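You operate a simulated robot arm through the tools that you are given. There is no shell and no other tool. Be economical: measure what you need, move in short steps, check, and stop when the job is done.

The job below is to be done with a simulated robot arm. You get a single attempt, and the scene is never put back.

## Task
Swap the brown tube on the holder for the grey roll and put the wooden cap in its top.
Fine: stand the brown tube on the worktop; the other roll stays.

The check looks at the end state, three seconds after you hand in, the way a careful person would. Anything else that was tipped, shoved, dropped, spilled or broken makes it a failure. A push-on lid holds only when it is set on centred and level and pressed home; a screw cap is set on level and turned clockwise until tight.

## Robot
A 6-joint arm with a two-finger parallel gripper, fixed in place. Base frame: the origin is at the foot of the arm, x ahead of it, y to its left, z up; the work surface is at about z = 0. Lengths are in cm, angles in degrees, forces in N, time in s.
With the tool pointing down near the work surface it reaches from about 14 to 58 cm from the base axis. Its first joint turns from -66.0 to 66.0 degrees. Payload 2.1 kg.
Tool frame: the origin (TCP) lies between the finger pads and is the grasp point; the fingertips stand 3 cm ahead of it; z points along the fingers, y is the line along which they close. The gripper opens to 9.4 cm. The fingers are 2.8 cm wide and 1 cm thick; the gripper's body (5 by 9.6 cm) begins 5.5 cm behind the TCP.
Orientation is that of the tool frame in the base frame, as a unit quaternion [w, x, y, z]. With the fingers straight down and closing along the base's y, the tool's x points along the base's -x, its y along +y and its z along -z.

## Interface
- The arm moves only by the tool move_arm. Its argument "commands" is a list of rows, each an object of numbers (a shift or turn left out is 0, a gripper value left out holds the last): "tx", "ty", "tz": the shift along the tool's x, y, z in cm; "rx", "ry", "rz": the turn, a rotation vector about the tool's x, y, z in degrees; "gripper": the opening in per cent of the stroke, from 0 (shut) to 100 (fully open). In form: [{"tx": .., "ty": .., "tz": .., "rx": .., "ry": .., "rz": .., "gripper": ..}, ...]. A call has 1 to 20 rows; each row shifts and turns the commanded pose from where the row before left it, along the tool's axes as they then stand. Rows are played at 5 a second. More than 5 cm and 8.6 degrees between two rows, or a gripper value outside its range, and nothing of the call is played. Where a pose cannot be reached the arm comes as near as it can. A force on the tool above 40 N (or 10 N above the force at the start of the call, whichever is more), or a blocked arm, ends the call early, and 0.2 s more pass. The fingers move at their own pace (about 7.2 cm/s each) and stop on an object; they squeeze with about 38 N. The grip force told is the motor's: it shows also when the fingers shut on nothing. Time passes only in rows, and 0.2 s behind the last, so rows that do not move let the fingers close. It gives the time, the measured TCP pose, the force on the tool (base axes), the opening and the grip force at its end, in the units of the frame above (readings bear some noise).
- Cameras (640 x 400 px; columns grow to the right, rows downward): "scene" is fixed at [2.15, -35.16, 49.91]; the picture's right is [0.97, -0.25, 0.00], its down [-0.11, -0.41, -0.91] and it looks along [0.23, 0.88, -0.42] (base axes); focal length 214 px, centre (320, 200). "wrist" rides on the gripper at [7.6, 1.4, -10.3] in the tool frame; the picture's right is [-0.18, 0.98, 0.00], its down [-0.75, -0.14, -0.64] and it looks along [-0.63, -0.12, 0.77] (tool axes); focal length 243 px, centre (320, 200).
- get_image(camera): a new picture of that camera. No time passes.
- locate(camera, pixels): there is no depth. For up to 12 entries [column, row, z] of the newest picture of that camera ("zoom" is the newest enlarged one), the place [x, y] in the base frame at which the ray of that pixel passes the height z, good to about 0.2 cm. No time passes.
- enlarge(camera, box): a new picture of the part [left, top, right, bottom] of that camera's present view, enlarged. No time passes.
- finish_job(): hands the job in; it is judged then, once.

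Go step by step. Measure first, check grasps and placings, and put right what went wrong. The budget is 80 turns and 46 pictures, counting those below and the enlarged ones. Unless the task says otherwise, let go and move clear before handing in, and close with one line.

The tools are called after ">>>" by a JSON object that holds its "name" and its "arguments". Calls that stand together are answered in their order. move_arm: Moves the arm, as the interface text tells. Its arguments: {"type":"object","properties":{"commands":{"type":"array"}},"required":["commands"]} The other tools are called the same way: get_image (camera) takes a picture; locate (camera, pixels) gives the place at which the rays of pixels pass given heights; enlarge (camera, box) takes an enlarged picture of a part of a camera's view; finish_job () hands the job in.

At the start:

```text
time: 0.0
tool_pos: [28.29, 3.84, 45.73]
tool_rot: [0.0, 0.0, 1.0, 0.0]
force: [0.3, -0.4, -0.3]
width: 9.41
grip_force: 0.1
```

scene: 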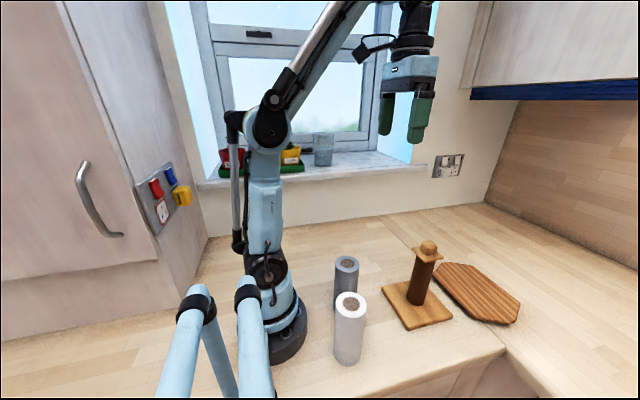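
wrist: 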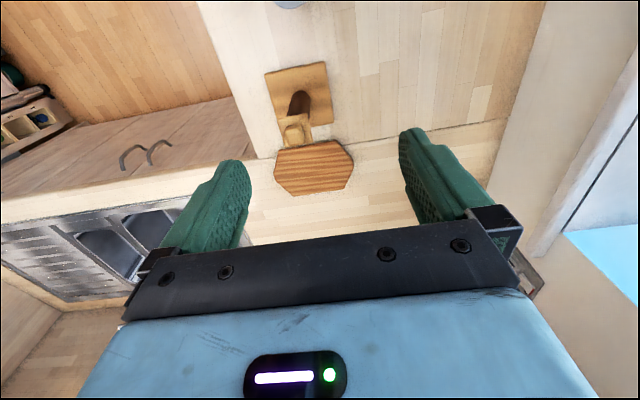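

The scene shows a holder around (420,290) carrying a brown tube with a wooden cap at (429,249), a grey roll at (346,280) and a white roll at (350,325). I'll enlarge this area first.

>>> {"name": "enlarge", "arguments": {"camera": "scene", "box": [300, 220, 540, 370]}}

>>> {"name": "enlarge", "arguments": {"camera": "scene", "box": [380, 230, 476, 290]}}

```text
2.67 times, centred on (420, 295) of scene
```

zoom: 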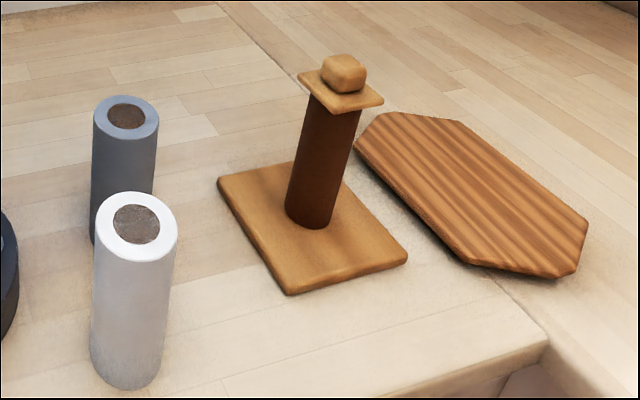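

```text
6.67 times, centred on (428, 260) of scene
```

zoom: 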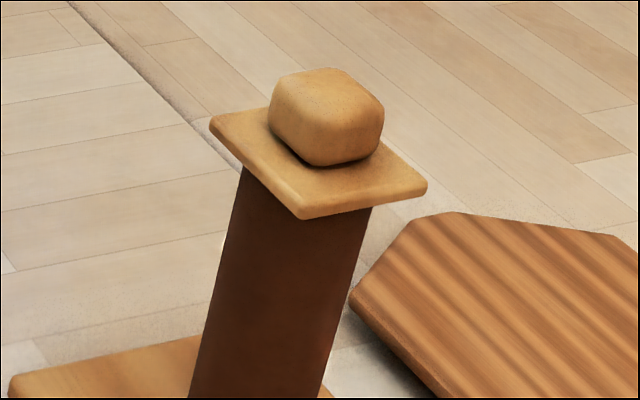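

I'll locate the key points at plausible heights: holder base corners, tube foot, cap plate and knob, and both roll tops and feet.

>>> {"name": "locate", "arguments": {"camera": "scene", "pixels": [[381.75, 288.25, 1.5], [408.75, 329.5, 1.5], [452.6, 316.75, 1.5], [407.5, 301.5, 1.5], [416.5, 306, 1.5], [424.5, 303, 1.5], [350, 366, 0], [334, 353, 0], [361, 353, 0], [334.3, 310, 0], [409, 328, 0], [453, 318, 0]]}}

>>> {"name": "locate", "arguments": {"camera": "scene", "pixels": [[347.6, 263.5, 10], [351.4, 303.3, 10], [347.6, 263.5, 12], [351.4, 303.3, 12], [335.5, 304, 12], [366.5, 307, 12], [411.5, 249, 12], [425, 262.5, 12], [444, 258, 12], [428.5, 249.5, 12], [428.5, 249.5, 14], [429, 246, 15]]}}

```text
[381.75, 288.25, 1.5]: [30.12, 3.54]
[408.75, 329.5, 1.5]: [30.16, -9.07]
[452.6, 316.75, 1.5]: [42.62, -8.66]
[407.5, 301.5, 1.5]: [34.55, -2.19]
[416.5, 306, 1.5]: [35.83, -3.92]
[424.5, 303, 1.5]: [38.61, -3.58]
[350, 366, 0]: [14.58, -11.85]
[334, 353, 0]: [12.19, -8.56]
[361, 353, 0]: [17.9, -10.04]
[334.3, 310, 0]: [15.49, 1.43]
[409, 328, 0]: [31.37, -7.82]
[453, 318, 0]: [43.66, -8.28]
```

```text
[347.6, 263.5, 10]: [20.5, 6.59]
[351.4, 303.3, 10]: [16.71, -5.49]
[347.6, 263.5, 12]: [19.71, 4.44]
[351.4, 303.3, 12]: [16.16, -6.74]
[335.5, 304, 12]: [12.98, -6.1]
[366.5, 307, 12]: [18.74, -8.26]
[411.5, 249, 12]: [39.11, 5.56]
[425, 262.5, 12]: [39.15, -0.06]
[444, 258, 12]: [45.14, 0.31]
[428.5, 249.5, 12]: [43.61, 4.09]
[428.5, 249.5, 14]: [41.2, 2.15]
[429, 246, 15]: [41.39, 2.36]
```

The geometry suggests a holder centred near (36.4,-2.7) with a tall tube (about 17 cm). I'll pull the arm back so the wrist camera can see the rolls and the holder from above.

>>> {"name": "move_arm", "arguments": {"commands": [{"tx": 4, "ty": -2}, {"tx": 4, "ty": -2}, {"tx": 4, "ty": -2}, {}]}}

>>> {"name": "get_image", "arguments": {"camera": "wrist"}}

```text
time: 1.0
tool_pos: [16.25, -2.2, 45.87]
tool_rot: [0.0, -0.001, 1.0, 0.0]
force: [-1.0, -0.3, -0.3]
width: 9.4
grip_force: 0.0
```

```text
41 pictures are left
```

wrist: 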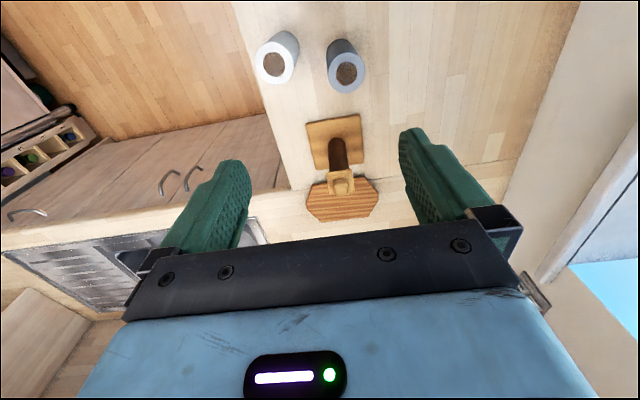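

Everything needed is in view now: the white roll (275,60), the grey roll (345,65) and the holder (335,155). I'll enlarge it for measuring.

>>> {"name": "enlarge", "arguments": {"camera": "wrist", "box": [240, 20, 400, 120]}}

>>> {"name": "enlarge", "arguments": {"camera": "wrist", "box": [260, 105, 420, 205]}}

```text
4.00 times, centred on (320, 70) of wrist
```

zoom: 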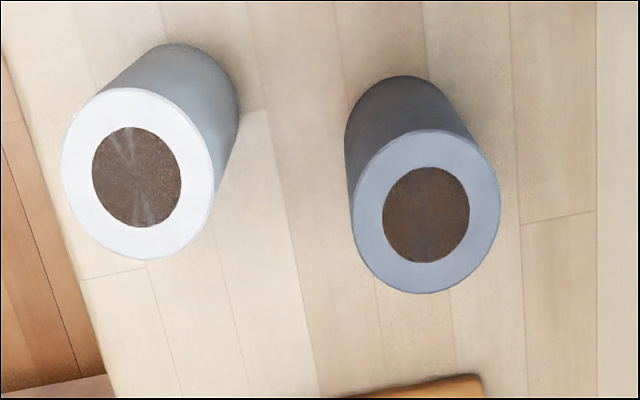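

```text
4.00 times, centred on (340, 155) of wrist
```

zoom: 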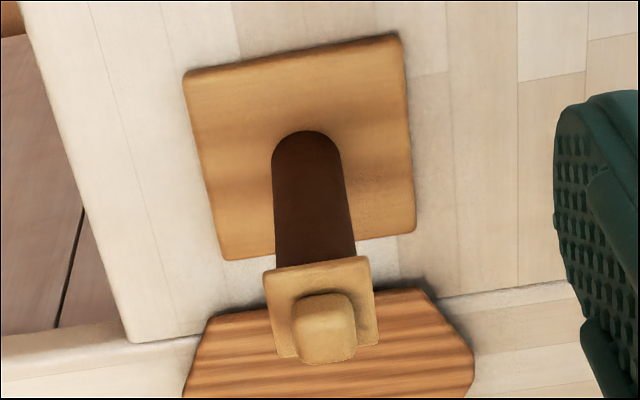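

I'll cross-locate the same points from the wrist view at several heights and compare them with the scene view.

>>> {"name": "locate", "arguments": {"camera": "wrist", "pixels": [[346, 72.75, 12], [346, 72.75, 10], [346, 72.75, 14], [274.75, 63.25, 10], [274.75, 63.25, 14], [327.75, 72, 12], [364.75, 72, 12], [340.75, 184.5, 14], [340.75, 184.5, 18], [337, 147, 1.5]]}}

>>> {"name": "locate", "arguments": {"camera": "wrist", "pixels": [[306, 123, 1.5], [359, 114.5, 1.5], [363, 162, 1.5], [316, 170, 1.5], [326.5, 172.5, 15], [352.5, 169.5, 15], [354.5, 191.5, 15], [330, 195, 15], [328, 145, 1.5], [345.5, 142, 1.5]]}}

```text
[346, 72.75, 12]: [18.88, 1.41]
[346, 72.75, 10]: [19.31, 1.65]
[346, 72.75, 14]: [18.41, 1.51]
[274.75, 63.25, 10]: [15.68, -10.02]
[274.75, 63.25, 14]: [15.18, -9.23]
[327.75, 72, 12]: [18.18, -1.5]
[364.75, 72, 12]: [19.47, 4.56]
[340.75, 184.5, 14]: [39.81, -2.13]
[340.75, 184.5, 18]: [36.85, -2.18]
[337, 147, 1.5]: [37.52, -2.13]
```

```text
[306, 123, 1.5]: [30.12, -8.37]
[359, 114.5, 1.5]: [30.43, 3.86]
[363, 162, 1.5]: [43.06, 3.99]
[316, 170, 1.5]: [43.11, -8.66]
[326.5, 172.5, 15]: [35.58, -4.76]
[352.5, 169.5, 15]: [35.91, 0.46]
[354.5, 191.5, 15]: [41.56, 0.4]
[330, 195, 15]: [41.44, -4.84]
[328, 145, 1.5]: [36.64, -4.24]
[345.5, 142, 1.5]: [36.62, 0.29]
```

Consistent: grey roll top near (18.4,1.5,14.6) and about 5.7 in diameter, holder centre (36.6,-2.2), cap plate at z≈17 and knob at z≈18.8. I'll move above the knob and check.

>>> {"name": "move_arm", "arguments": {"commands": [{"tx": -4.1}, {"tx": -4.1}, {"tx": -4.1}, {"tx": -4.1}, {"tx": -4.0}, {"tz": 4}, {"tz": 4}, {"tz": 4}, {"tz": 4}, {"tz": 3, "gripper": 70}, {}]}}

>>> {"name": "get_image", "arguments": {"camera": "wrist"}}

>>> {"name": "enlarge", "arguments": {"camera": "scene", "box": [380, 190, 500, 265]}}

```text
time: 3.4
tool_pos: [45.15, -2.98, 31.84]
tool_rot: [-0.001, 0.0, 1.0, 0.0]
force: [-0.2, 0.1, 1.1]
width: 6.58
grip_force: 0.0
out of reach, approached as far as the arm can: row 5, 6, 7, 8, 9, 10
```

```text
38 pictures are left
```

wrist: 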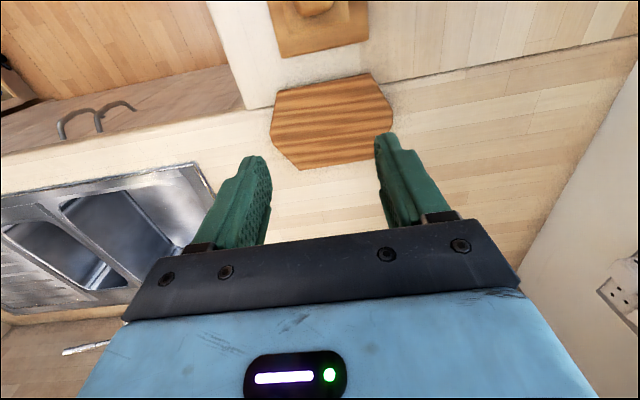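

```text
5.33 times, centred on (440, 228) of scene
```

zoom: 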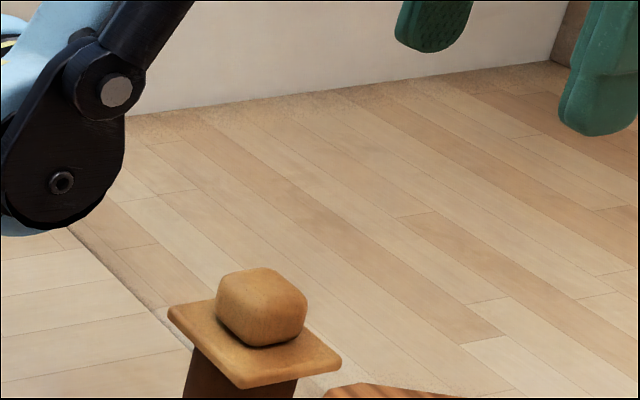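

The arm strayed to (45.2,-3.0,31.8) instead of where I commanded; a null row will show whether it settles.

>>> {"name": "move_arm", "arguments": {"commands": [{}]}}

>>> {"name": "get_image", "arguments": {"camera": "scene"}}

```text
time: 3.8
tool_pos: [45.1, -3.03, 31.89]
tool_rot: [0.0, 0.001, 1.0, 0.0]
force: [-0.5, -0.5, -0.7]
width: 6.59
grip_force: 0.1
```

```text
36 pictures are left
```

scene: 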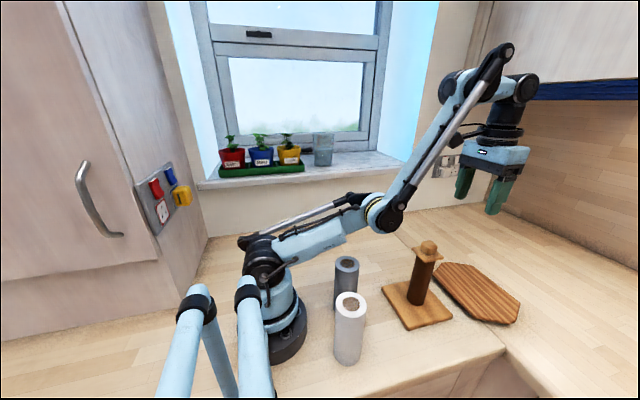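

The scene shows the forearm is now elbow-down (elbow at (385,215)): it flipped by passing through the straight pose. I'll stretch it back up and out of reach, then retract to regain elbow-up.

>>> {"name": "move_arm", "arguments": {"commands": [{"tz": -4}, {"tz": -4}, {"tz": -4, "tx": 2}, {"tz": -4, "tx": 2}, {"tz": -4, "tx": 2}, {}]}}

>>> {"name": "get_image", "arguments": {"camera": "scene"}}

```text
time: 5.2
tool_pos: [36.63, -2.69, 43.63]
tool_rot: [0.0, 0.0, 1.0, 0.0]
force: [0.7, 0.0, 0.4]
width: 6.58
grip_force: 0.0
out of reach, approached as far as the arm can: row 2, 3, 4, 5
```

```text
35 pictures are left
```

scene: 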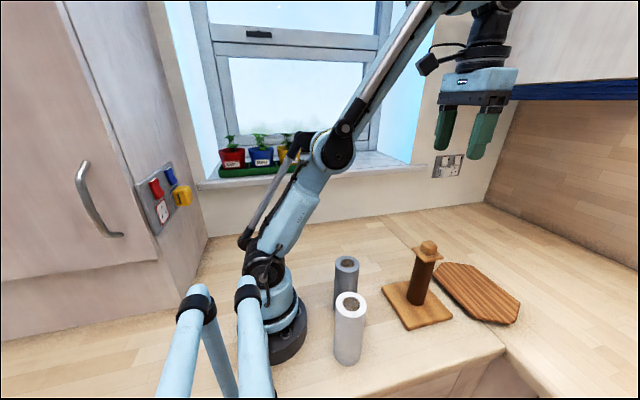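

The arm is nearly straight now; I'll pull back in small steps and see which side the elbow falls.

>>> {"name": "move_arm", "arguments": {"commands": [{"tx": 3}, {"tx": 3}, {"tx": 3}, {"tx": 3}, {}]}}

>>> {"name": "get_image", "arguments": {"camera": "scene"}}

```text
time: 6.4
tool_pos: [24.8, -2.75, 43.72]
tool_rot: [0.0, 0.0, 1.0, -0.001]
force: [-1.0, 0.3, 0.5]
width: 6.58
grip_force: 0.1
```

```text
34 pictures are left
```

scene: 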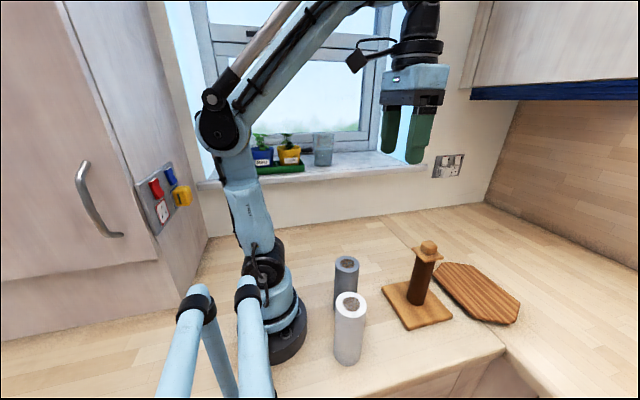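

Elbow-up is back (elbow at (222,130)). Now I'll descend to z≈31 first, then go forward above the holder.

>>> {"name": "move_arm", "arguments": {"commands": [{"tz": 3}, {"tz": 3}, {"tz": 3}, {"tz": 3}, {"tx": -3}, {"tx": -3}, {"tx": -3}, {"tx": -2.8, "ty": 0.5}, {"tz": 2}, {"tz": 2}, {}]}}

>>> {"name": "get_image", "arguments": {"camera": "wrist"}}

>>> {"name": "get_image", "arguments": {"camera": "scene"}}

```text
time: 8.8
tool_pos: [36.53, -2.24, 27.65]
tool_rot: [0.0, 0.0, 1.0, 0.0]
force: [0.7, 0.7, -0.3]
width: 6.59
grip_force: 0.0
```

```text
33 pictures are left
```

wrist: 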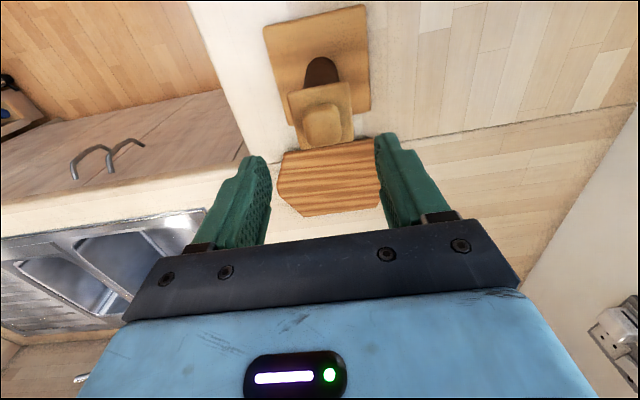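

```text
32 pictures are left
```

scene: 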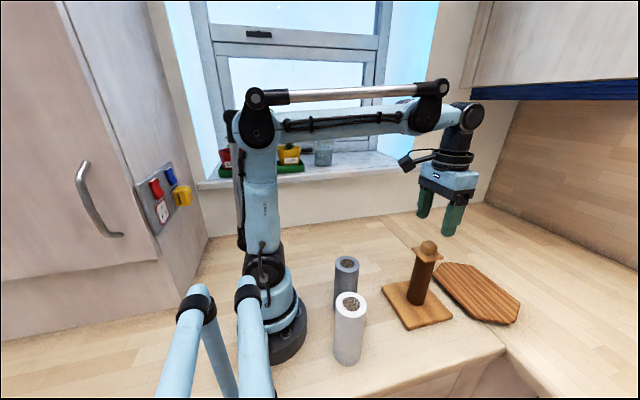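

The knob top shows at (322,120) and the plate corners at (287,94), (350,81) and (356,138); I'll locate them at plausible heights.

>>> {"name": "enlarge", "arguments": {"camera": "wrist", "box": [260, 50, 388, 160]}}

>>> {"name": "locate", "arguments": {"camera": "wrist", "pixels": [[322, 120, 18], [322, 120, 19.5], [287, 94, 16.5], [350, 81, 16.5], [356, 138, 16.5], [287, 94, 17.5], [350, 81, 17.5], [356, 138, 17.5], [263, 25, 1.5], [366, 5, 1.5]]}}

```text
3.64 times, centred on (324, 105) of wrist
```

zoom: 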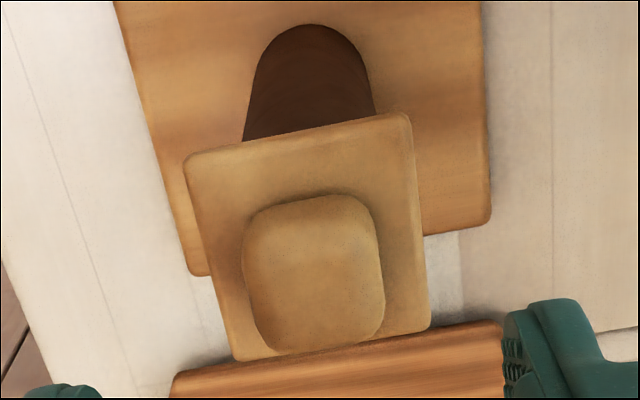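

```text
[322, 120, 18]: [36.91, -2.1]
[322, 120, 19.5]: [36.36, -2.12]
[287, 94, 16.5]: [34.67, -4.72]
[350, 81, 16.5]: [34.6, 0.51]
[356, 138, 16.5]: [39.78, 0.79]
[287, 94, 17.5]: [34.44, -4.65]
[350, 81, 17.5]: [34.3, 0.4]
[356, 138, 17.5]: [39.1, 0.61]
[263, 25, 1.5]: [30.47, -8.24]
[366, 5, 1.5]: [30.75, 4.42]
```

Knob centre is about (36.7,-2.1) and plate top about z 17. I'll descend to TCP z≈20.8 (tips ~17.8) and look.

>>> {"name": "move_arm", "arguments": {"commands": [{"tz": 2, "tx": -0.15, "ty": 0.1}, {"tz": 2}, {"tz": 1.5}, {"tz": 1.3}, {}]}}

>>> {"name": "enlarge", "arguments": {"camera": "scene", "box": [380, 200, 476, 260]}}

```text
time: 10.0
tool_pos: [36.71, -1.98, 20.92]
tool_rot: [0.0, 0.0, 1.0, 0.0]
force: [0.0, 0.1, -0.5]
width: 6.61
grip_force: 0.1
```

```text
6.67 times, centred on (428, 230) of scene
```

zoom: 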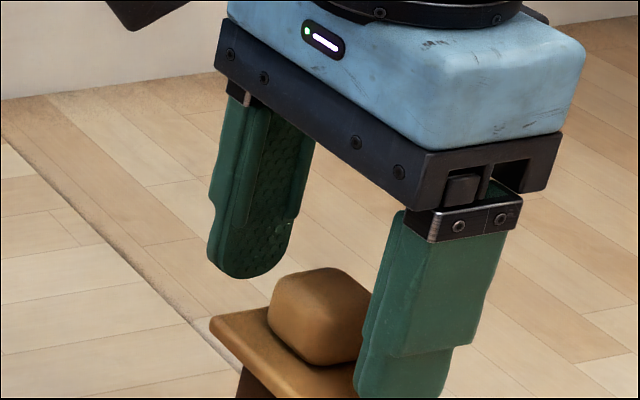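

Midpoint of the fingertips (≈(325,340) in the zoom) sits right at the base of the knob, just above the plate. Closing.

>>> {"name": "move_arm", "arguments": {"commands": [{"gripper": 20}, {"gripper": 20}, {"gripper": 20}, {"gripper": 20}]}}

>>> {"name": "enlarge", "arguments": {"camera": "scene", "box": [380, 200, 476, 260]}}

```text
time: 11.0
tool_pos: [36.74, -2.0, 20.91]
tool_rot: [0.0, 0.0, 1.0, 0.0]
force: [-0.3, 0.1, -0.1]
width: 2.85
grip_force: 37.6
```

```text
6.67 times, centred on (428, 230) of scene
```

zoom: 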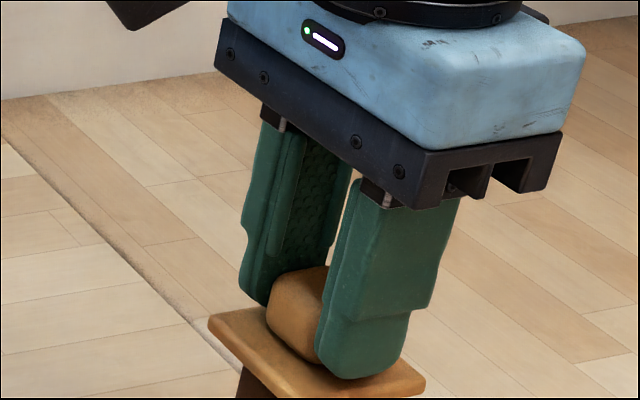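

The knob is gripped at 2.85 cm, 37.6 N. I'll lift slowly straight up and look.

>>> {"name": "move_arm", "arguments": {"commands": [{"tz": -0.5}, {"tz": -0.5}, {"tz": -1}, {"tz": -1}, {"tz": -2}, {"tz": -2}, {}]}}

>>> {"name": "enlarge", "arguments": {"camera": "scene", "box": [360, 190, 520, 290]}}

```text
time: 12.6
tool_pos: [36.89, -1.75, 27.84]
tool_rot: [0.0, 0.0, 1.0, 0.0]
force: [0.6, -0.1, 0.0]
width: 2.88
grip_force: 37.7
```

```text
4.00 times, centred on (440, 240) of scene
```

zoom: 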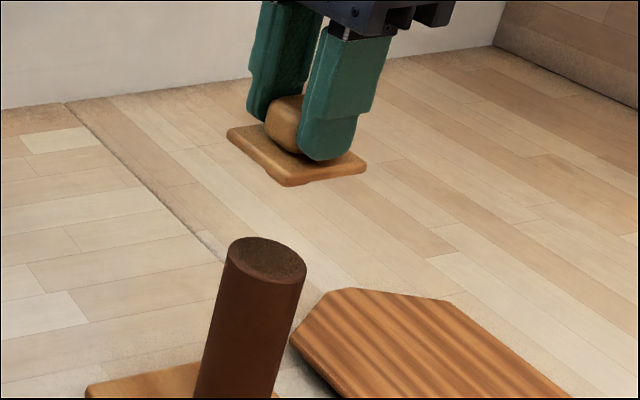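

The cap came off cleanly. I'll look closely at its underside and the tube top for a plug and hole.

>>> {"name": "enlarge", "arguments": {"camera": "scene", "box": [404, 205, 468, 270]}}

>>> {"name": "enlarge", "arguments": {"camera": "wrist", "box": [270, 20, 390, 160]}}

```text
6.15 times, centred on (436, 238) of scene
```

zoom: 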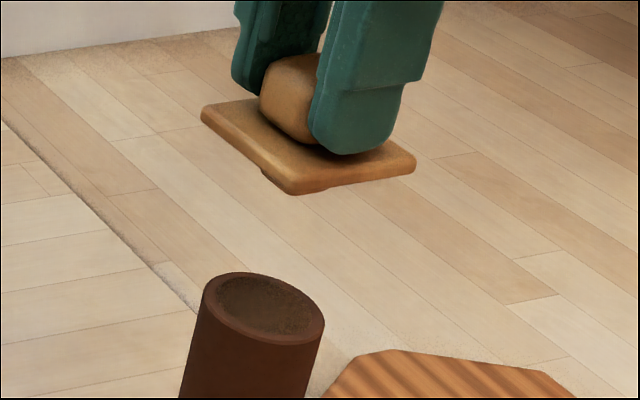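

```text
2.86 times, centred on (330, 90) of wrist
```

zoom: 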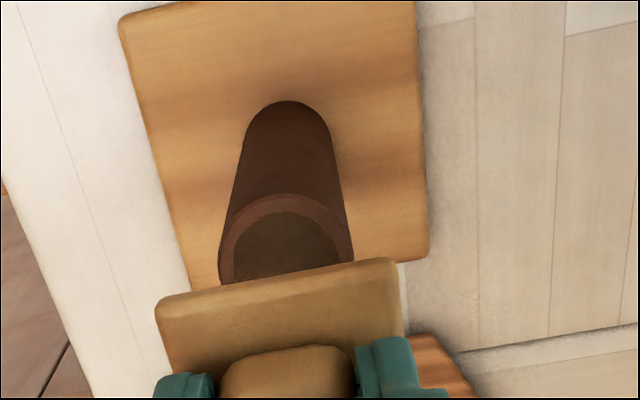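

The tube is hollow (rim visible at (265,300)) and the cap has a short flat plug beneath, so it can stand on the worktop. I'll carry it to free worktop near (33,13.5).

>>> {"name": "move_arm", "arguments": {"commands": [{"ty": 3.0}, {"ty": 4.0, "tx": 1}, {"ty": 4, "tx": 1.5}, {"ty": 4.2, "tx": 1.4}, {"tz": 4}, {"tz": 4}, {"tz": 4}, {"tz": 4}, {"tz": 3}, {}]}}

>>> {"name": "get_image", "arguments": {"camera": "scene"}}

```text
time: 14.8
tool_pos: [32.78, 13.32, 8.92]
tool_rot: [0.0, 0.0, 1.0, 0.001]
force: [0.2, 0.2, -0.2]
width: 2.87
grip_force: 37.7
```

```text
25 pictures are left
```

scene: 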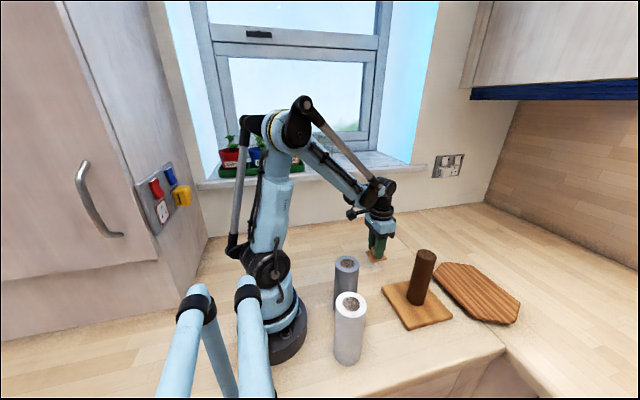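

The spot is clear. I'll descend in small steps until contact shows in the force.

>>> {"name": "move_arm", "arguments": {"commands": [{"tz": 1}, {"tz": 1}, {"tz": 0.5}, {"tz": 0.3}, {"tz": 0.3}, {}]}}

```text
time: 16.2
tool_pos: [32.89, 13.37, 5.89]
tool_rot: [0.0, 0.0, 1.0, 0.001]
force: [-2.2, 1.4, 26.5]
width: 2.9
grip_force: 37.9
```

Contact (26 N) at z≈5.9. I'll ease off slightly, open, and retreat upward.

>>> {"name": "move_arm", "arguments": {"commands": [{"tz": -0.15}, {"gripper": 55}, {"gripper": 55}, {}, {"tz": -2}, {"tz": -4}, {"tz": -4}, {"tz": -4}, {}]}}

>>> {"name": "enlarge", "arguments": {"camera": "scene", "box": [330, 210, 450, 285]}}

```text
time: 18.2
tool_pos: [32.65, 13.42, 19.99]
tool_rot: [0.0, 0.0, 1.0, 0.0]
force: [-0.8, 0.2, 0.4]
width: 5.19
grip_force: 0.0
```

```text
5.33 times, centred on (390, 248) of scene
```

zoom: 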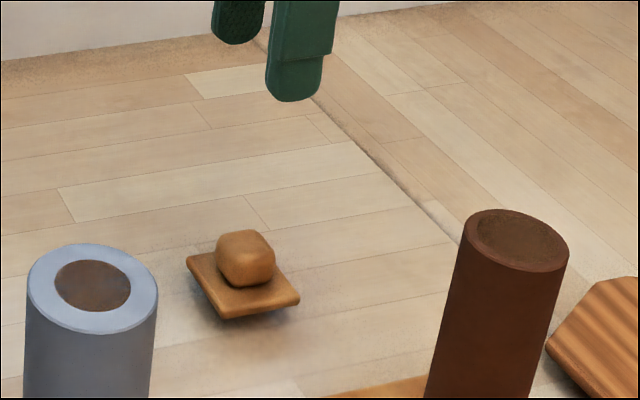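

The cap stands level on its plug at about (32.8,13.4). Next I'll go above the brown tube with the gripper open.

>>> {"name": "move_arm", "arguments": {"commands": [{"tz": -4, "gripper": 85}, {"ty": -4, "tx": -1}, {"ty": -4, "tx": -1}, {"ty": -4, "tx": -1}, {"ty": -3.5, "tx": -1}, {}]}}

>>> {"name": "enlarge", "arguments": {"camera": "wrist", "box": [240, 0, 432, 120]}}

```text
time: 19.6
tool_pos: [36.57, -2.26, 23.94]
tool_rot: [0.0, 0.001, 1.0, 0.0]
force: [-0.5, -0.1, 0.7]
width: 7.99
grip_force: 0.0
```

```text
3.33 times, centred on (336, 60) of wrist
```

zoom: 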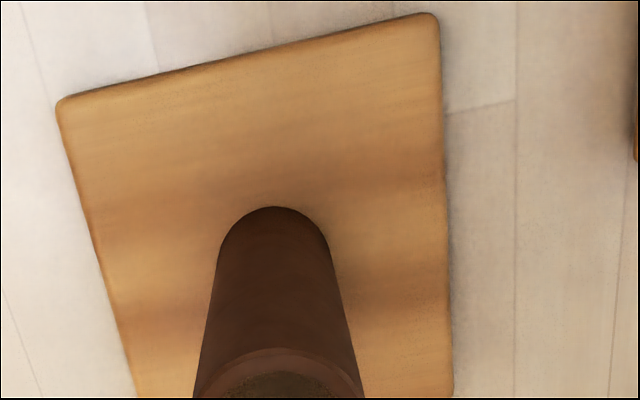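

>>> {"name": "enlarge", "arguments": {"camera": "wrist", "box": [260, 60, 388, 180]}}

```text
3.33 times, centred on (324, 120) of wrist
```

zoom: 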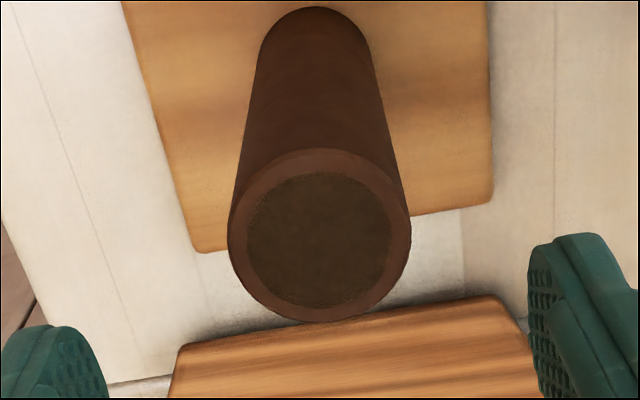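

The tube's top ellipse is centred at zoom (320,236); locating it and the rim at z≈16.3.

>>> {"name": "locate", "arguments": {"camera": "zoom", "pixels": [[320, 236, 16], [320, 236, 16.5], [228, 236, 16.3], [411, 236, 16.3], [318, 149, 16.3], [322, 322, 16.3], [320, 236, 17]]}}

```text
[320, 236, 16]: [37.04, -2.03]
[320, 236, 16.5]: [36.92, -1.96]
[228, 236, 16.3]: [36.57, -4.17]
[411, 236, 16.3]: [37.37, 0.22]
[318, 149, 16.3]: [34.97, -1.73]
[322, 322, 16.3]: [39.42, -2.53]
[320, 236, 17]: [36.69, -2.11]
```

Tube top is 4.4 in diameter, centred at about (36.8,-2.0). I'll descend so the fingers straddle it and close on it.

>>> {"name": "move_arm", "arguments": {"commands": [{"tx": -0.2, "ty": 0.2}, {"tz": 3}, {"tz": 3}, {"tz": 2.5}, {"tz": 2.2}, {"gripper": 30}, {"gripper": 30}, {"gripper": 30}, {"gripper": 30}]}}

>>> {"name": "enlarge", "arguments": {"camera": "scene", "box": [360, 220, 488, 340]}}

```text
time: 21.6
tool_pos: [37.06, -1.75, 13.42]
tool_rot: [-0.001, 0.0, 1.0, 0.0]
force: [-0.6, 0.5, 0.4]
width: 4.27
grip_force: 37.9
```

```text
3.33 times, centred on (424, 280) of scene
```

zoom: 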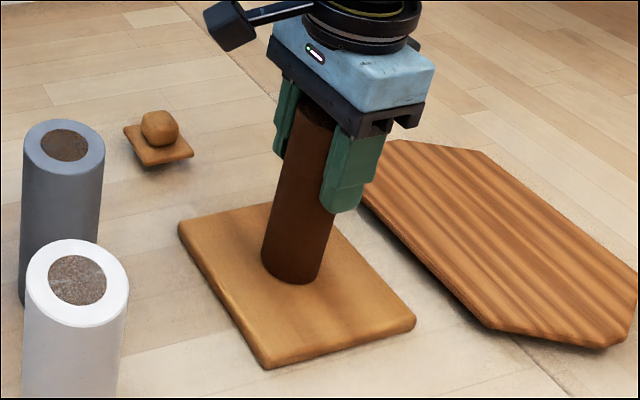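

Gripped at 4.27 cm. Lifting straight up, slowly first.

>>> {"name": "move_arm", "arguments": {"commands": [{"tz": -0.5}, {"tz": -1}, {"tz": -2}, {"tz": -3}, {"tz": -3}, {"tz": -3}, {"tz": -3}, {"tz": -2}, {}]}}

>>> {"name": "get_image", "arguments": {"camera": "scene"}}

```text
time: 23.6
tool_pos: [37.07, -1.85, 30.75]
tool_rot: [0.0, 0.0, 1.0, 0.0]
force: [0.0, -0.7, 0.0]
width: 4.3
grip_force: 37.6
```

```text
20 pictures are left
```

scene: 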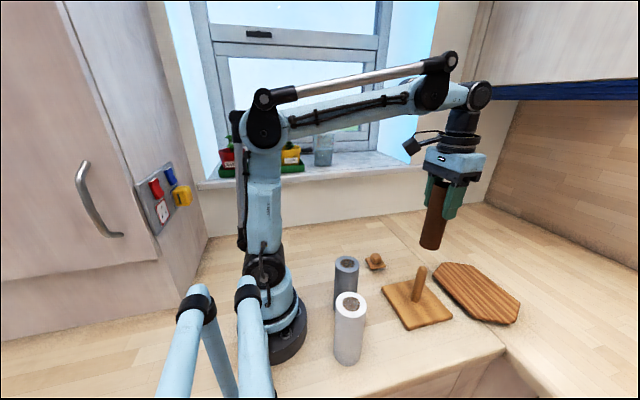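

A spindle about half the tube's height is left on the holder. I'll check where the worktop seam and the wall are before choosing a spot for the brown tube.

>>> {"name": "locate", "arguments": {"camera": "scene", "pixels": [[385, 218, 0], [405, 241, 0], [415, 248, 0], [436, 268, 0], [374, 268, 0], [210, 237, 0], [410, 213, 0], [420, 267, 8], [420, 267, 9], [420, 267, 10], [413, 300, 1.5], [300, 224, 0]]}}

>>> {"name": "enlarge", "arguments": {"camera": "wrist", "box": [240, 0, 400, 100]}}

```text
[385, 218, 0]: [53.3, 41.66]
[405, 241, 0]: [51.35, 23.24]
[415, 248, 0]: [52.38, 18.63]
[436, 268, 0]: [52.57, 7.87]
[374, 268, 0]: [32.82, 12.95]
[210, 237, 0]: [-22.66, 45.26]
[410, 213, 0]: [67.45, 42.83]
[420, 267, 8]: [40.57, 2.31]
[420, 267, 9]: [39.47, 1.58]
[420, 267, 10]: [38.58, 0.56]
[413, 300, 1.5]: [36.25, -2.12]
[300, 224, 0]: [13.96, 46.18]
```

```text
4.00 times, centred on (320, 50) of wrist
```

zoom: 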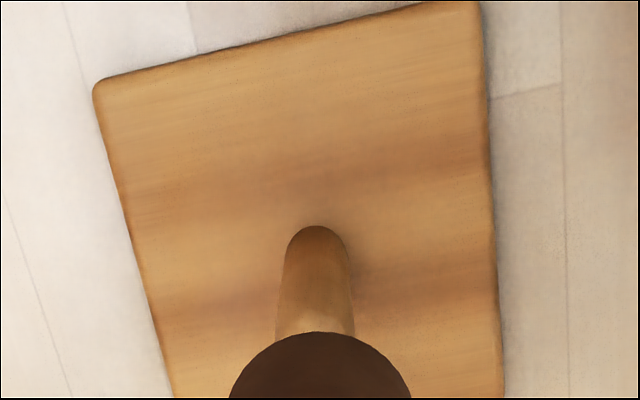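

The seam is at x≈52 and the worktop is free out to y≈40, so I'll stand the tube near (33,26), lowering once clear of the holder.

>>> {"name": "move_arm", "arguments": {"commands": [{"ty": 4, "tx": 0.6}, {"ty": 4, "tx": 0.6}, {"ty": 4, "tx": 0.6}, {"ty": 4, "tx": 0.6, "tz": 2}, {"ty": 4, "tx": 0.6, "tz": 2}, {"ty": 4, "tx": 0.6, "tz": 2}, {"ty": 3.85, "tx": 0.4, "tz": 2}, {"tz": 3}, {"tz": 3}, {"tz": 2.5}, {"tz": 1}, {}]}}

>>> {"name": "get_image", "arguments": {"camera": "scene"}}

```text
time: 26.2
tool_pos: [33.23, 25.72, 13.29]
tool_rot: [0.001, -0.001, 1.0, 0.0]
force: [-0.2, -0.9, 0.4]
width: 4.25
grip_force: 38.0
```

```text
18 pictures are left
```

scene: 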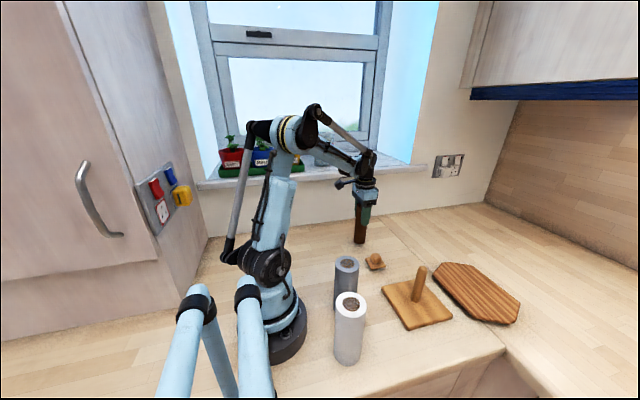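

The tube hovers just above the worktop, its foot at about (360,242). I'll lower it until it touches.

>>> {"name": "move_arm", "arguments": {"commands": [{"tz": 0.4}, {"tz": 0.3}, {"tz": 0.2}, {"tz": 0.2}, {}]}}

```text
time: 27.4
tool_pos: [33.13, 25.89, 12.16]
tool_rot: [0.0, -0.001, 1.0, 0.0]
force: [0.2, 0.4, 0.0]
width: 4.29
grip_force: 37.9
```

>>> {"name": "move_arm", "arguments": {"commands": [{"tz": 0.15}, {"tz": 0.15}, {"tz": 0.15}, {"tz": 0.15}, {}]}}

```text
time: 28.6
tool_pos: [33.15, 25.88, 11.65]
tool_rot: [0.0, 0.0, 1.0, 0.0]
force: [-0.7, -1.6, 13.8]
width: 4.25
grip_force: 38.5
```

Contact at 13.8 N. I'll open, wait, and lift off straight up.

>>> {"name": "move_arm", "arguments": {"commands": [{"tz": -0.05}, {"gripper": 60}, {"gripper": 85}, {"gripper": 85}, {"tz": -2}, {"tz": -3}, {"tz": -3}, {"tz": -3}, {}]}}

>>> {"name": "enlarge", "arguments": {"camera": "scene", "box": [300, 180, 460, 340]}}

```text
time: 30.6
tool_pos: [33.17, 25.82, 22.48]
tool_rot: [-0.001, -0.001, 1.0, 0.0]
force: [0.3, -0.5, 0.3]
width: 7.99
grip_force: 0.0
```

```text
2.50 times, centred on (380, 260) of scene
```

zoom: 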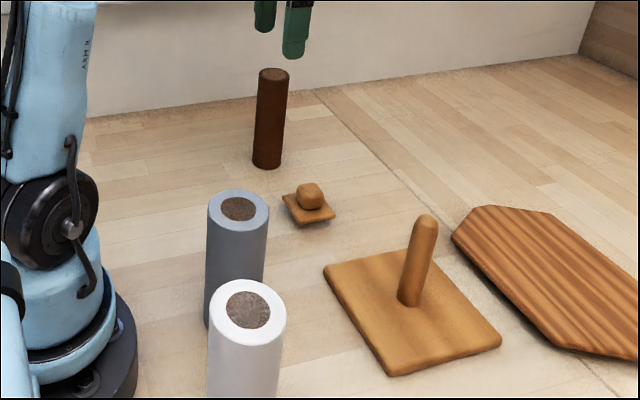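

Brown tube stands upright; spindle is visible with a rounded tip. Now over the grey roll near (18.4,1.5).

>>> {"name": "move_arm", "arguments": {"commands": [{"ty": -3.47, "tx": 2.1, "gripper": 95}, {"ty": -3.47, "tx": 2.1}, {"ty": -3.47, "tx": 2.1}, {"ty": -3.47, "tx": 2.1}, {"ty": -3.47, "tx": 2.1}, {"ty": -3.47, "tx": 2.1}, {"ty": -3.47, "tx": 2.1}, {}]}}

>>> {"name": "enlarge", "arguments": {"camera": "wrist", "box": [220, 40, 420, 200]}}

```text
time: 32.4
tool_pos: [18.39, 1.54, 22.54]
tool_rot: [0.0, 0.001, 1.0, 0.0]
force: [0.0, 0.0, 0.3]
width: 8.94
grip_force: 0.1
```

```text
2.50 times, centred on (320, 120) of wrist
```

zoom: 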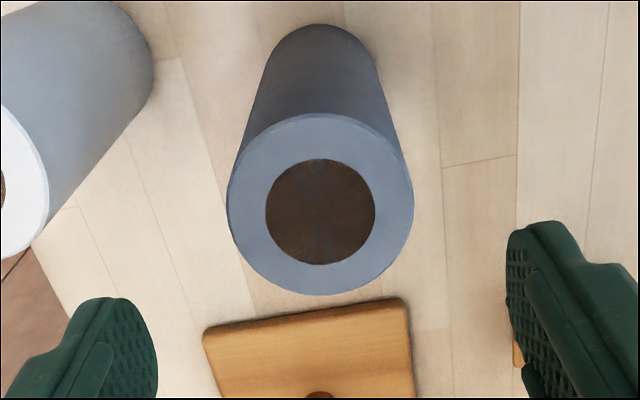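

>>> {"name": "locate", "arguments": {"camera": "zoom", "pixels": [[320, 205, 14], [320, 205, 14.6], [320, 205, 15], [227, 205, 14.6], [413, 205, 14.6], [320, 114, 14.6], [322, 295, 14.6], [25, 180, 14.6], [265, 212, 14.6], [376, 212, 14.6], [244, 130, 0], [395, 130, 0]]}}

```text
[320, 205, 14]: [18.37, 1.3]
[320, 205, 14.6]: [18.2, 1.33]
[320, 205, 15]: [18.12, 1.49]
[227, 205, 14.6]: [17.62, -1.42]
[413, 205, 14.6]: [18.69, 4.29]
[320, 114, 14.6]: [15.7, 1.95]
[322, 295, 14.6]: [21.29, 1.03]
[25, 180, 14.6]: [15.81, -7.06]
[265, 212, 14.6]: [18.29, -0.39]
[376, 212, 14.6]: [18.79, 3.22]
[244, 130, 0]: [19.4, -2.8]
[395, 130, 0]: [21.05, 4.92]
```

Grey roll centre (18.3,1.45), diameter 5.75; white edge is well clear. Descending to z≈11.4 and closing.

>>> {"name": "move_arm", "arguments": {"commands": [{"tx": 0.05, "ty": -0.1, "tz": 2}, {"tz": 3}, {"tz": 3}, {"tz": 3}, {}, {"gripper": 40}, {"gripper": 40}, {"gripper": 40}, {"gripper": 40}]}}

>>> {"name": "get_image", "arguments": {"camera": "scene"}}

```text
time: 34.4
tool_pos: [18.39, 1.28, 11.7]
tool_rot: [0.0, -0.001, 1.0, 0.0]
force: [-0.1, 0.6, -0.8]
width: 5.83
grip_force: 38.2
```

```text
15 pictures are left
```

scene: 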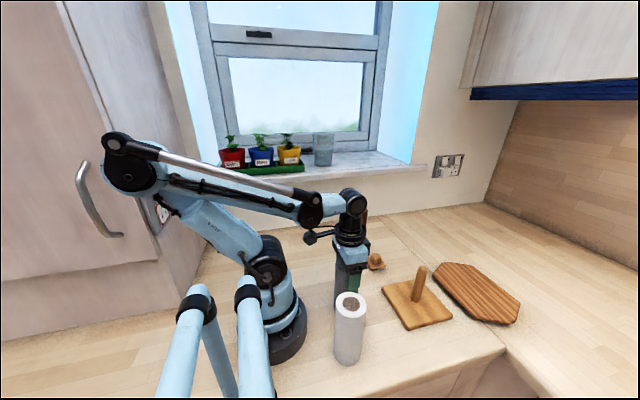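

Gripped at 5.83 cm. Lifting straight up to z≈27, then moving partway toward the holder to view the spindle.

>>> {"name": "move_arm", "arguments": {"commands": [{"tz": -0.5}, {"tz": -1}, {"tz": -3}, {"tz": -3}, {"tz": -3}, {"tz": -3}, {"tz": -3}, {"tx": -3, "ty": -0.8}, {"tx": -3, "ty": -0.8}, {}]}}

>>> {"name": "get_image", "arguments": {"camera": "wrist"}}

>>> {"name": "enlarge", "arguments": {"camera": "scene", "box": [372, 250, 468, 340]}}

```text
time: 36.6
tool_pos: [24.29, -0.04, 28.23]
tool_rot: [0.001, -0.001, 1.0, -0.001]
force: [-0.1, -1.0, -2.2]
width: 5.87
grip_force: 38.2
```

```text
14 pictures are left
```

wrist: 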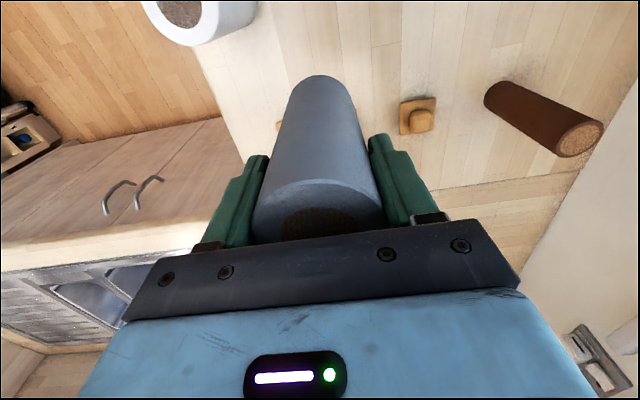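

```text
4.44 times, centred on (420, 295) of scene
```

zoom: 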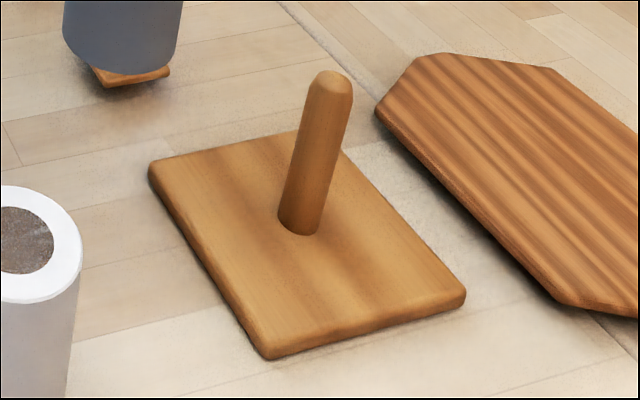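

Now I'll locate the spindle foot, its tip and the holder corners in this enlarged scene picture.

>>> {"name": "locate", "arguments": {"camera": "zoom", "pixels": [[299, 226, 1.5], [299, 226, 1.2], [279, 222, 1.5], [318, 231, 1.5], [330, 85, 11], [330, 85, 12], [330, 85, 13], [151, 168, 1.5], [298, 132, 1.5], [465, 293, 1.5], [266, 352, 1.5]]}}

```text
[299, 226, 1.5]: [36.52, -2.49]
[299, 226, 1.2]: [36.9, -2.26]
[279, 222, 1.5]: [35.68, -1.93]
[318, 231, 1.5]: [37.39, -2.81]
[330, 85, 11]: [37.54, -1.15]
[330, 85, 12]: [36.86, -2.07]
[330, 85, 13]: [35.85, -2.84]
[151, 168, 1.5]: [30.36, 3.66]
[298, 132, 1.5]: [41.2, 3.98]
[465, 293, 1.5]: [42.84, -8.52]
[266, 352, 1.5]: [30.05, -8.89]
```

Spindle axis ≈(36.75,-2.15) and tip z≈12; the roll bottom is at ≈16.5. Moving over it and lowering until the bottom is just above the tip.

>>> {"name": "move_arm", "arguments": {"commands": [{"tx": -3, "ty": -0.5}, {"tx": -3, "ty": -0.5}, {"tx": -3, "ty": -0.5}, {"tx": -3.5, "ty": -0.6}, {"tz": 2}, {"tz": 1.5}, {}]}}

>>> {"name": "enlarge", "arguments": {"camera": "scene", "box": [372, 210, 468, 330]}}

```text
time: 38.2
tool_pos: [36.85, -2.23, 24.56]
tool_rot: [0.0, 0.0, 1.0, 0.0]
force: [0.2, 0.0, -2.0]
width: 5.89
grip_force: 37.1
```

```text
3.33 times, centred on (420, 270) of scene
```

zoom: 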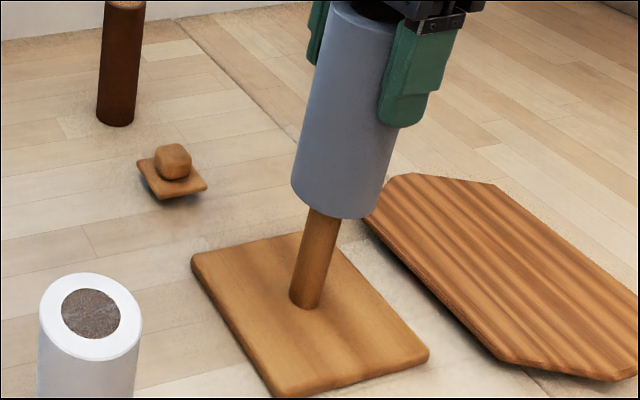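

The spindle tip is just about at the roll's bottom opening, with the bottom edge spanning zoom (292,190)–(378,210). I'll locate this for a check.

>>> {"name": "locate", "arguments": {"camera": "zoom", "pixels": [[292, 188, 12.9], [379, 208, 12.9], [340, 219, 12.9], [335.5, 198, 12.9], [327.5, 197, 12], [303, 306, 1.5]]}}

```text
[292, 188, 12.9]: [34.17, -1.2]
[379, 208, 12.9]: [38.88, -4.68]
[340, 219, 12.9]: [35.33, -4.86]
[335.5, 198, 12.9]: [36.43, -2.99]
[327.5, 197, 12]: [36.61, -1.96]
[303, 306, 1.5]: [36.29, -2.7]
```

The roll's bottom is concentric with the spindle to within the measuring error. Lowering gently.

>>> {"name": "move_arm", "arguments": {"commands": [{"tz": 0.5}, {"tz": 0.5}, {"tz": 0.5}, {"tz": 0.5}, {"tz": 0.5}, {}]}}

>>> {"name": "enlarge", "arguments": {"camera": "scene", "box": [372, 210, 468, 330]}}

```text
time: 39.6
tool_pos: [36.82, -2.27, 22.09]
tool_rot: [0.0, 0.0, 1.0, 0.0]
force: [0.9, 0.1, -2.1]
width: 5.86
grip_force: 37.8
```

```text
3.33 times, centred on (420, 270) of scene
```

zoom: 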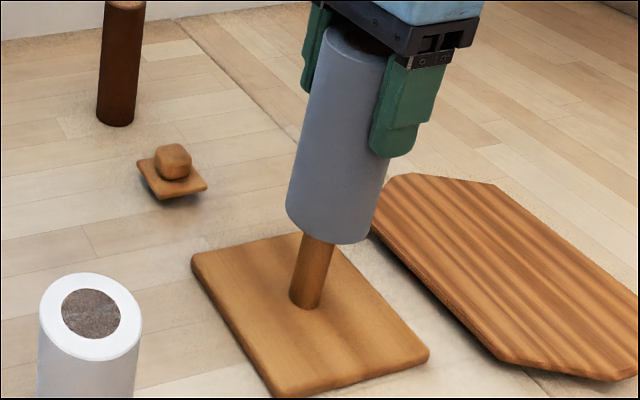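

The roll has passed over the spindle tip without any force. Continuing down towards the holder base.

>>> {"name": "move_arm", "arguments": {"commands": [{"tz": 1}, {"tz": 1}, {"tz": 1}, {"tz": 1}, {"tz": 1}, {"tz": 1}, {"tz": 1}, {"tz": 0.8}, {"tz": 0.4}, {}]}}

```text
time: 41.8
tool_pos: [36.85, -2.23, 13.86]
tool_rot: [0.0, 0.0, 1.0, -0.001]
force: [0.8, 0.1, -2.0]
width: 5.88
grip_force: 38.4
```

>>> {"name": "move_arm", "arguments": {"commands": [{"tz": 0.2}, {"tz": 0.2}, {"tz": 0.15}, {"tz": 0.15}, {}]}}

```text
time: 43.0
tool_pos: [36.91, -2.32, 13.28]
tool_rot: [0.0, 0.0, 1.0, -0.001]
force: [0.3, -0.1, -2.3]
width: 5.85
grip_force: 38.9
```

>>> {"name": "move_arm", "arguments": {"commands": [{"tz": 0.15}, {"tz": 0.15}, {"tz": 0.15}, {}]}}

```text
time: 44.0
tool_pos: [36.9, -2.36, 12.92]
tool_rot: [0.0, 0.002, 1.0, 0.0]
force: [4.5, -2.0, 18.0]
width: 5.84
grip_force: 38.3
```

Contact (18 N) at z≈12.9: the roll sits on the holder base. Releasing and lifting clear.

>>> {"name": "move_arm", "arguments": {"commands": [{"tz": -0.07}, {"gripper": 75}, {"gripper": 95}, {"gripper": 95}, {"tz": -2}, {"tz": -3}, {"tz": -3}, {"tz": -3}, {}]}}

>>> {"name": "enlarge", "arguments": {"camera": "wrist", "box": [240, 50, 400, 190]}}

>>> {"name": "enlarge", "arguments": {"camera": "scene", "box": [330, 220, 480, 340]}}

```text
time: 46.0
tool_pos: [36.87, -2.11, 24.21]
tool_rot: [0.0, 0.0, 1.0, -0.001]
force: [-0.1, 0.2, -0.6]
width: 8.95
grip_force: 0.2
```

```text
2.86 times, centred on (320, 120) of wrist
```

zoom: 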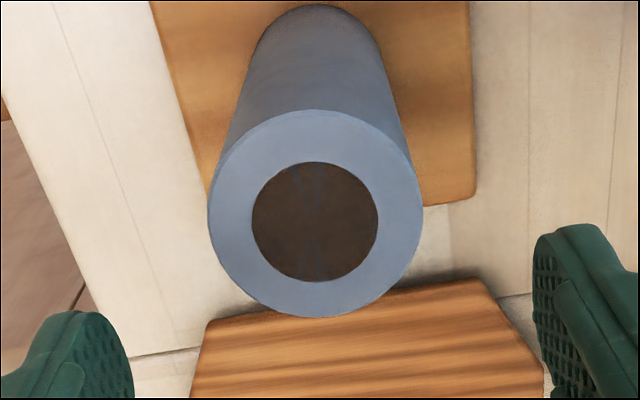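

```text
3.33 times, centred on (405, 280) of scene
```

zoom: 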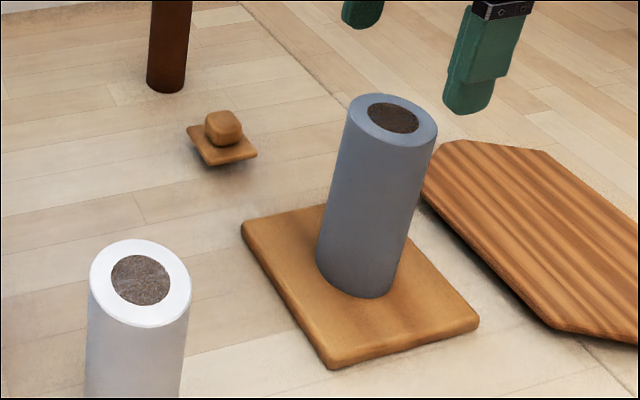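

The grey roll stands upright on the holder. Locating its bore centre from the wrist view (zoom (315,220) → wrist (318.3,127)), plus cap position from the scene.

>>> {"name": "locate", "arguments": {"camera": "wrist", "pixels": [[318.3, 127.5, 15.8], [318.3, 125, 15.8], [280.5, 126, 15.8], [356, 126, 15.8], [296.3, 127.5, 15.8], [340.5, 127.5, 15.8], [318.3, 106.5, 15.8], [319, 149, 15.8]]}}

>>> {"name": "locate", "arguments": {"camera": "zoom", "pixels": [[394, 117, 15.8], [392, 118, 15.8], [368, 117, 15.8], [418, 120, 15.8], [187, 129, 1.2], [257, 154, 1.2], [208, 163, 1.2], [223, 128, 2.5]]}}

```text
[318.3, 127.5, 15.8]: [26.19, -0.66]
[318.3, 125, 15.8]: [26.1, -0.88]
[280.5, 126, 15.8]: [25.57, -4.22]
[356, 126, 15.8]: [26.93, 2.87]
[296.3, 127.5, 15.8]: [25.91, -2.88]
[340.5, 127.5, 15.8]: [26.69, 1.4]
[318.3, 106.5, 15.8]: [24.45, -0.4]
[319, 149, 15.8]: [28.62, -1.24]
```

```text
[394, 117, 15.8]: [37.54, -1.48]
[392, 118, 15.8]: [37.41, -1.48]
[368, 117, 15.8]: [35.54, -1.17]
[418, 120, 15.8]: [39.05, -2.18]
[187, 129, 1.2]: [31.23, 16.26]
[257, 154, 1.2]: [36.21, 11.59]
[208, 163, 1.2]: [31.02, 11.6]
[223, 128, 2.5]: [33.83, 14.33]
```

The wrist answer referred to the older plain picture (pose 24.29,-0.04,28.23); I can use the same rays at the shifted height 19.8 and add the shift (12.58,-2.07).

>>> {"name": "locate", "arguments": {"camera": "wrist", "pixels": [[318.3, 127.5, 19.82], [318.3, 125, 19.82], [280.5, 126, 19.82], [356, 126, 19.82], [296.3, 127.5, 19.82], [340.5, 127.5, 19.82], [318.3, 106.5, 19.82], [319, 149, 19.82]]}}

```text
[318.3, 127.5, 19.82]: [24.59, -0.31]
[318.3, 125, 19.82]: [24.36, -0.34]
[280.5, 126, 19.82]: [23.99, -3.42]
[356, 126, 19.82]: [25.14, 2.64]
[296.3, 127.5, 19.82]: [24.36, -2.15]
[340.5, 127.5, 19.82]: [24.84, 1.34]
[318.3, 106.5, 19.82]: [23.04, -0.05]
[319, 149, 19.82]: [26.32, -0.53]
```

Combined with the release pose, the roll's bore is at about (36.9,-2.35), top z≈16. Now going over the cap at (32.8,13.4).

>>> {"name": "move_arm", "arguments": {"commands": [{"ty": 3.9, "tx": 1}, {"ty": 3.9, "tx": 1}, {"ty": 3.9, "tx": 1}, {"ty": 3.8, "tx": 1}, {"tz": 4, "gripper": 60}, {"tz": 4}, {"tz": 3}, {}]}}

>>> {"name": "get_image", "arguments": {"camera": "wrist"}}

```text
time: 47.8
tool_pos: [32.94, 13.31, 12.83]
tool_rot: [0.0, 0.0, 1.0, 0.0]
force: [-0.8, -0.4, 0.7]
width: 5.63
grip_force: 0.1
```

```text
8 pictures are left
```

wrist: 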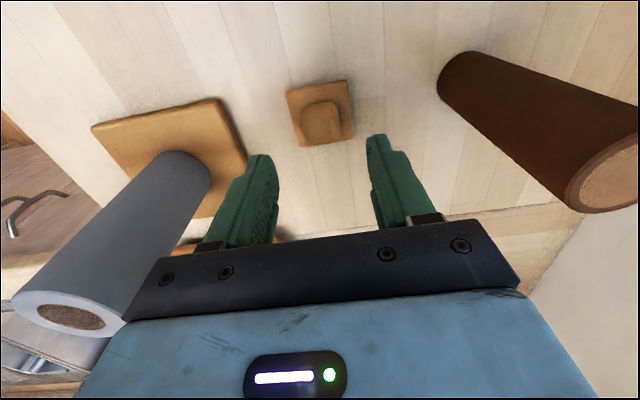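

The cap sits centred between the fingers at (320,113); locating plate corners at z≈1.8 for its centre.

>>> {"name": "locate", "arguments": {"camera": "wrist", "pixels": [[286, 93, 1.8], [346, 80, 1.8], [354, 136, 1.8], [300, 147, 1.8], [321, 118, 3.8], [321, 118, 4.5]]}}

```text
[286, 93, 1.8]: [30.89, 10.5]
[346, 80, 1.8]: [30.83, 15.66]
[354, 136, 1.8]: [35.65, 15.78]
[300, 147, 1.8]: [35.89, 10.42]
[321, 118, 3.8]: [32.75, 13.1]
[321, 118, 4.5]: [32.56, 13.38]
```

Cap centre ≈(33.1,13.2). Descending 6.8 to z≈6.0 and gripping the knob.

>>> {"name": "move_arm", "arguments": {"commands": [{"tz": 2, "tx": -0.1, "ty": -0.1}, {"tz": 2}, {"tz": 2}, {"tz": 0.8}, {}, {"gripper": 20}, {"gripper": 20}, {"gripper": 20}, {"gripper": 20}]}}

```text
time: 49.8
tool_pos: [33.03, 13.16, 6.04]
tool_rot: [0.0, 0.0, 1.0, 0.0]
force: [-0.5, 0.0, 0.3]
width: 2.87
grip_force: 38.5
```

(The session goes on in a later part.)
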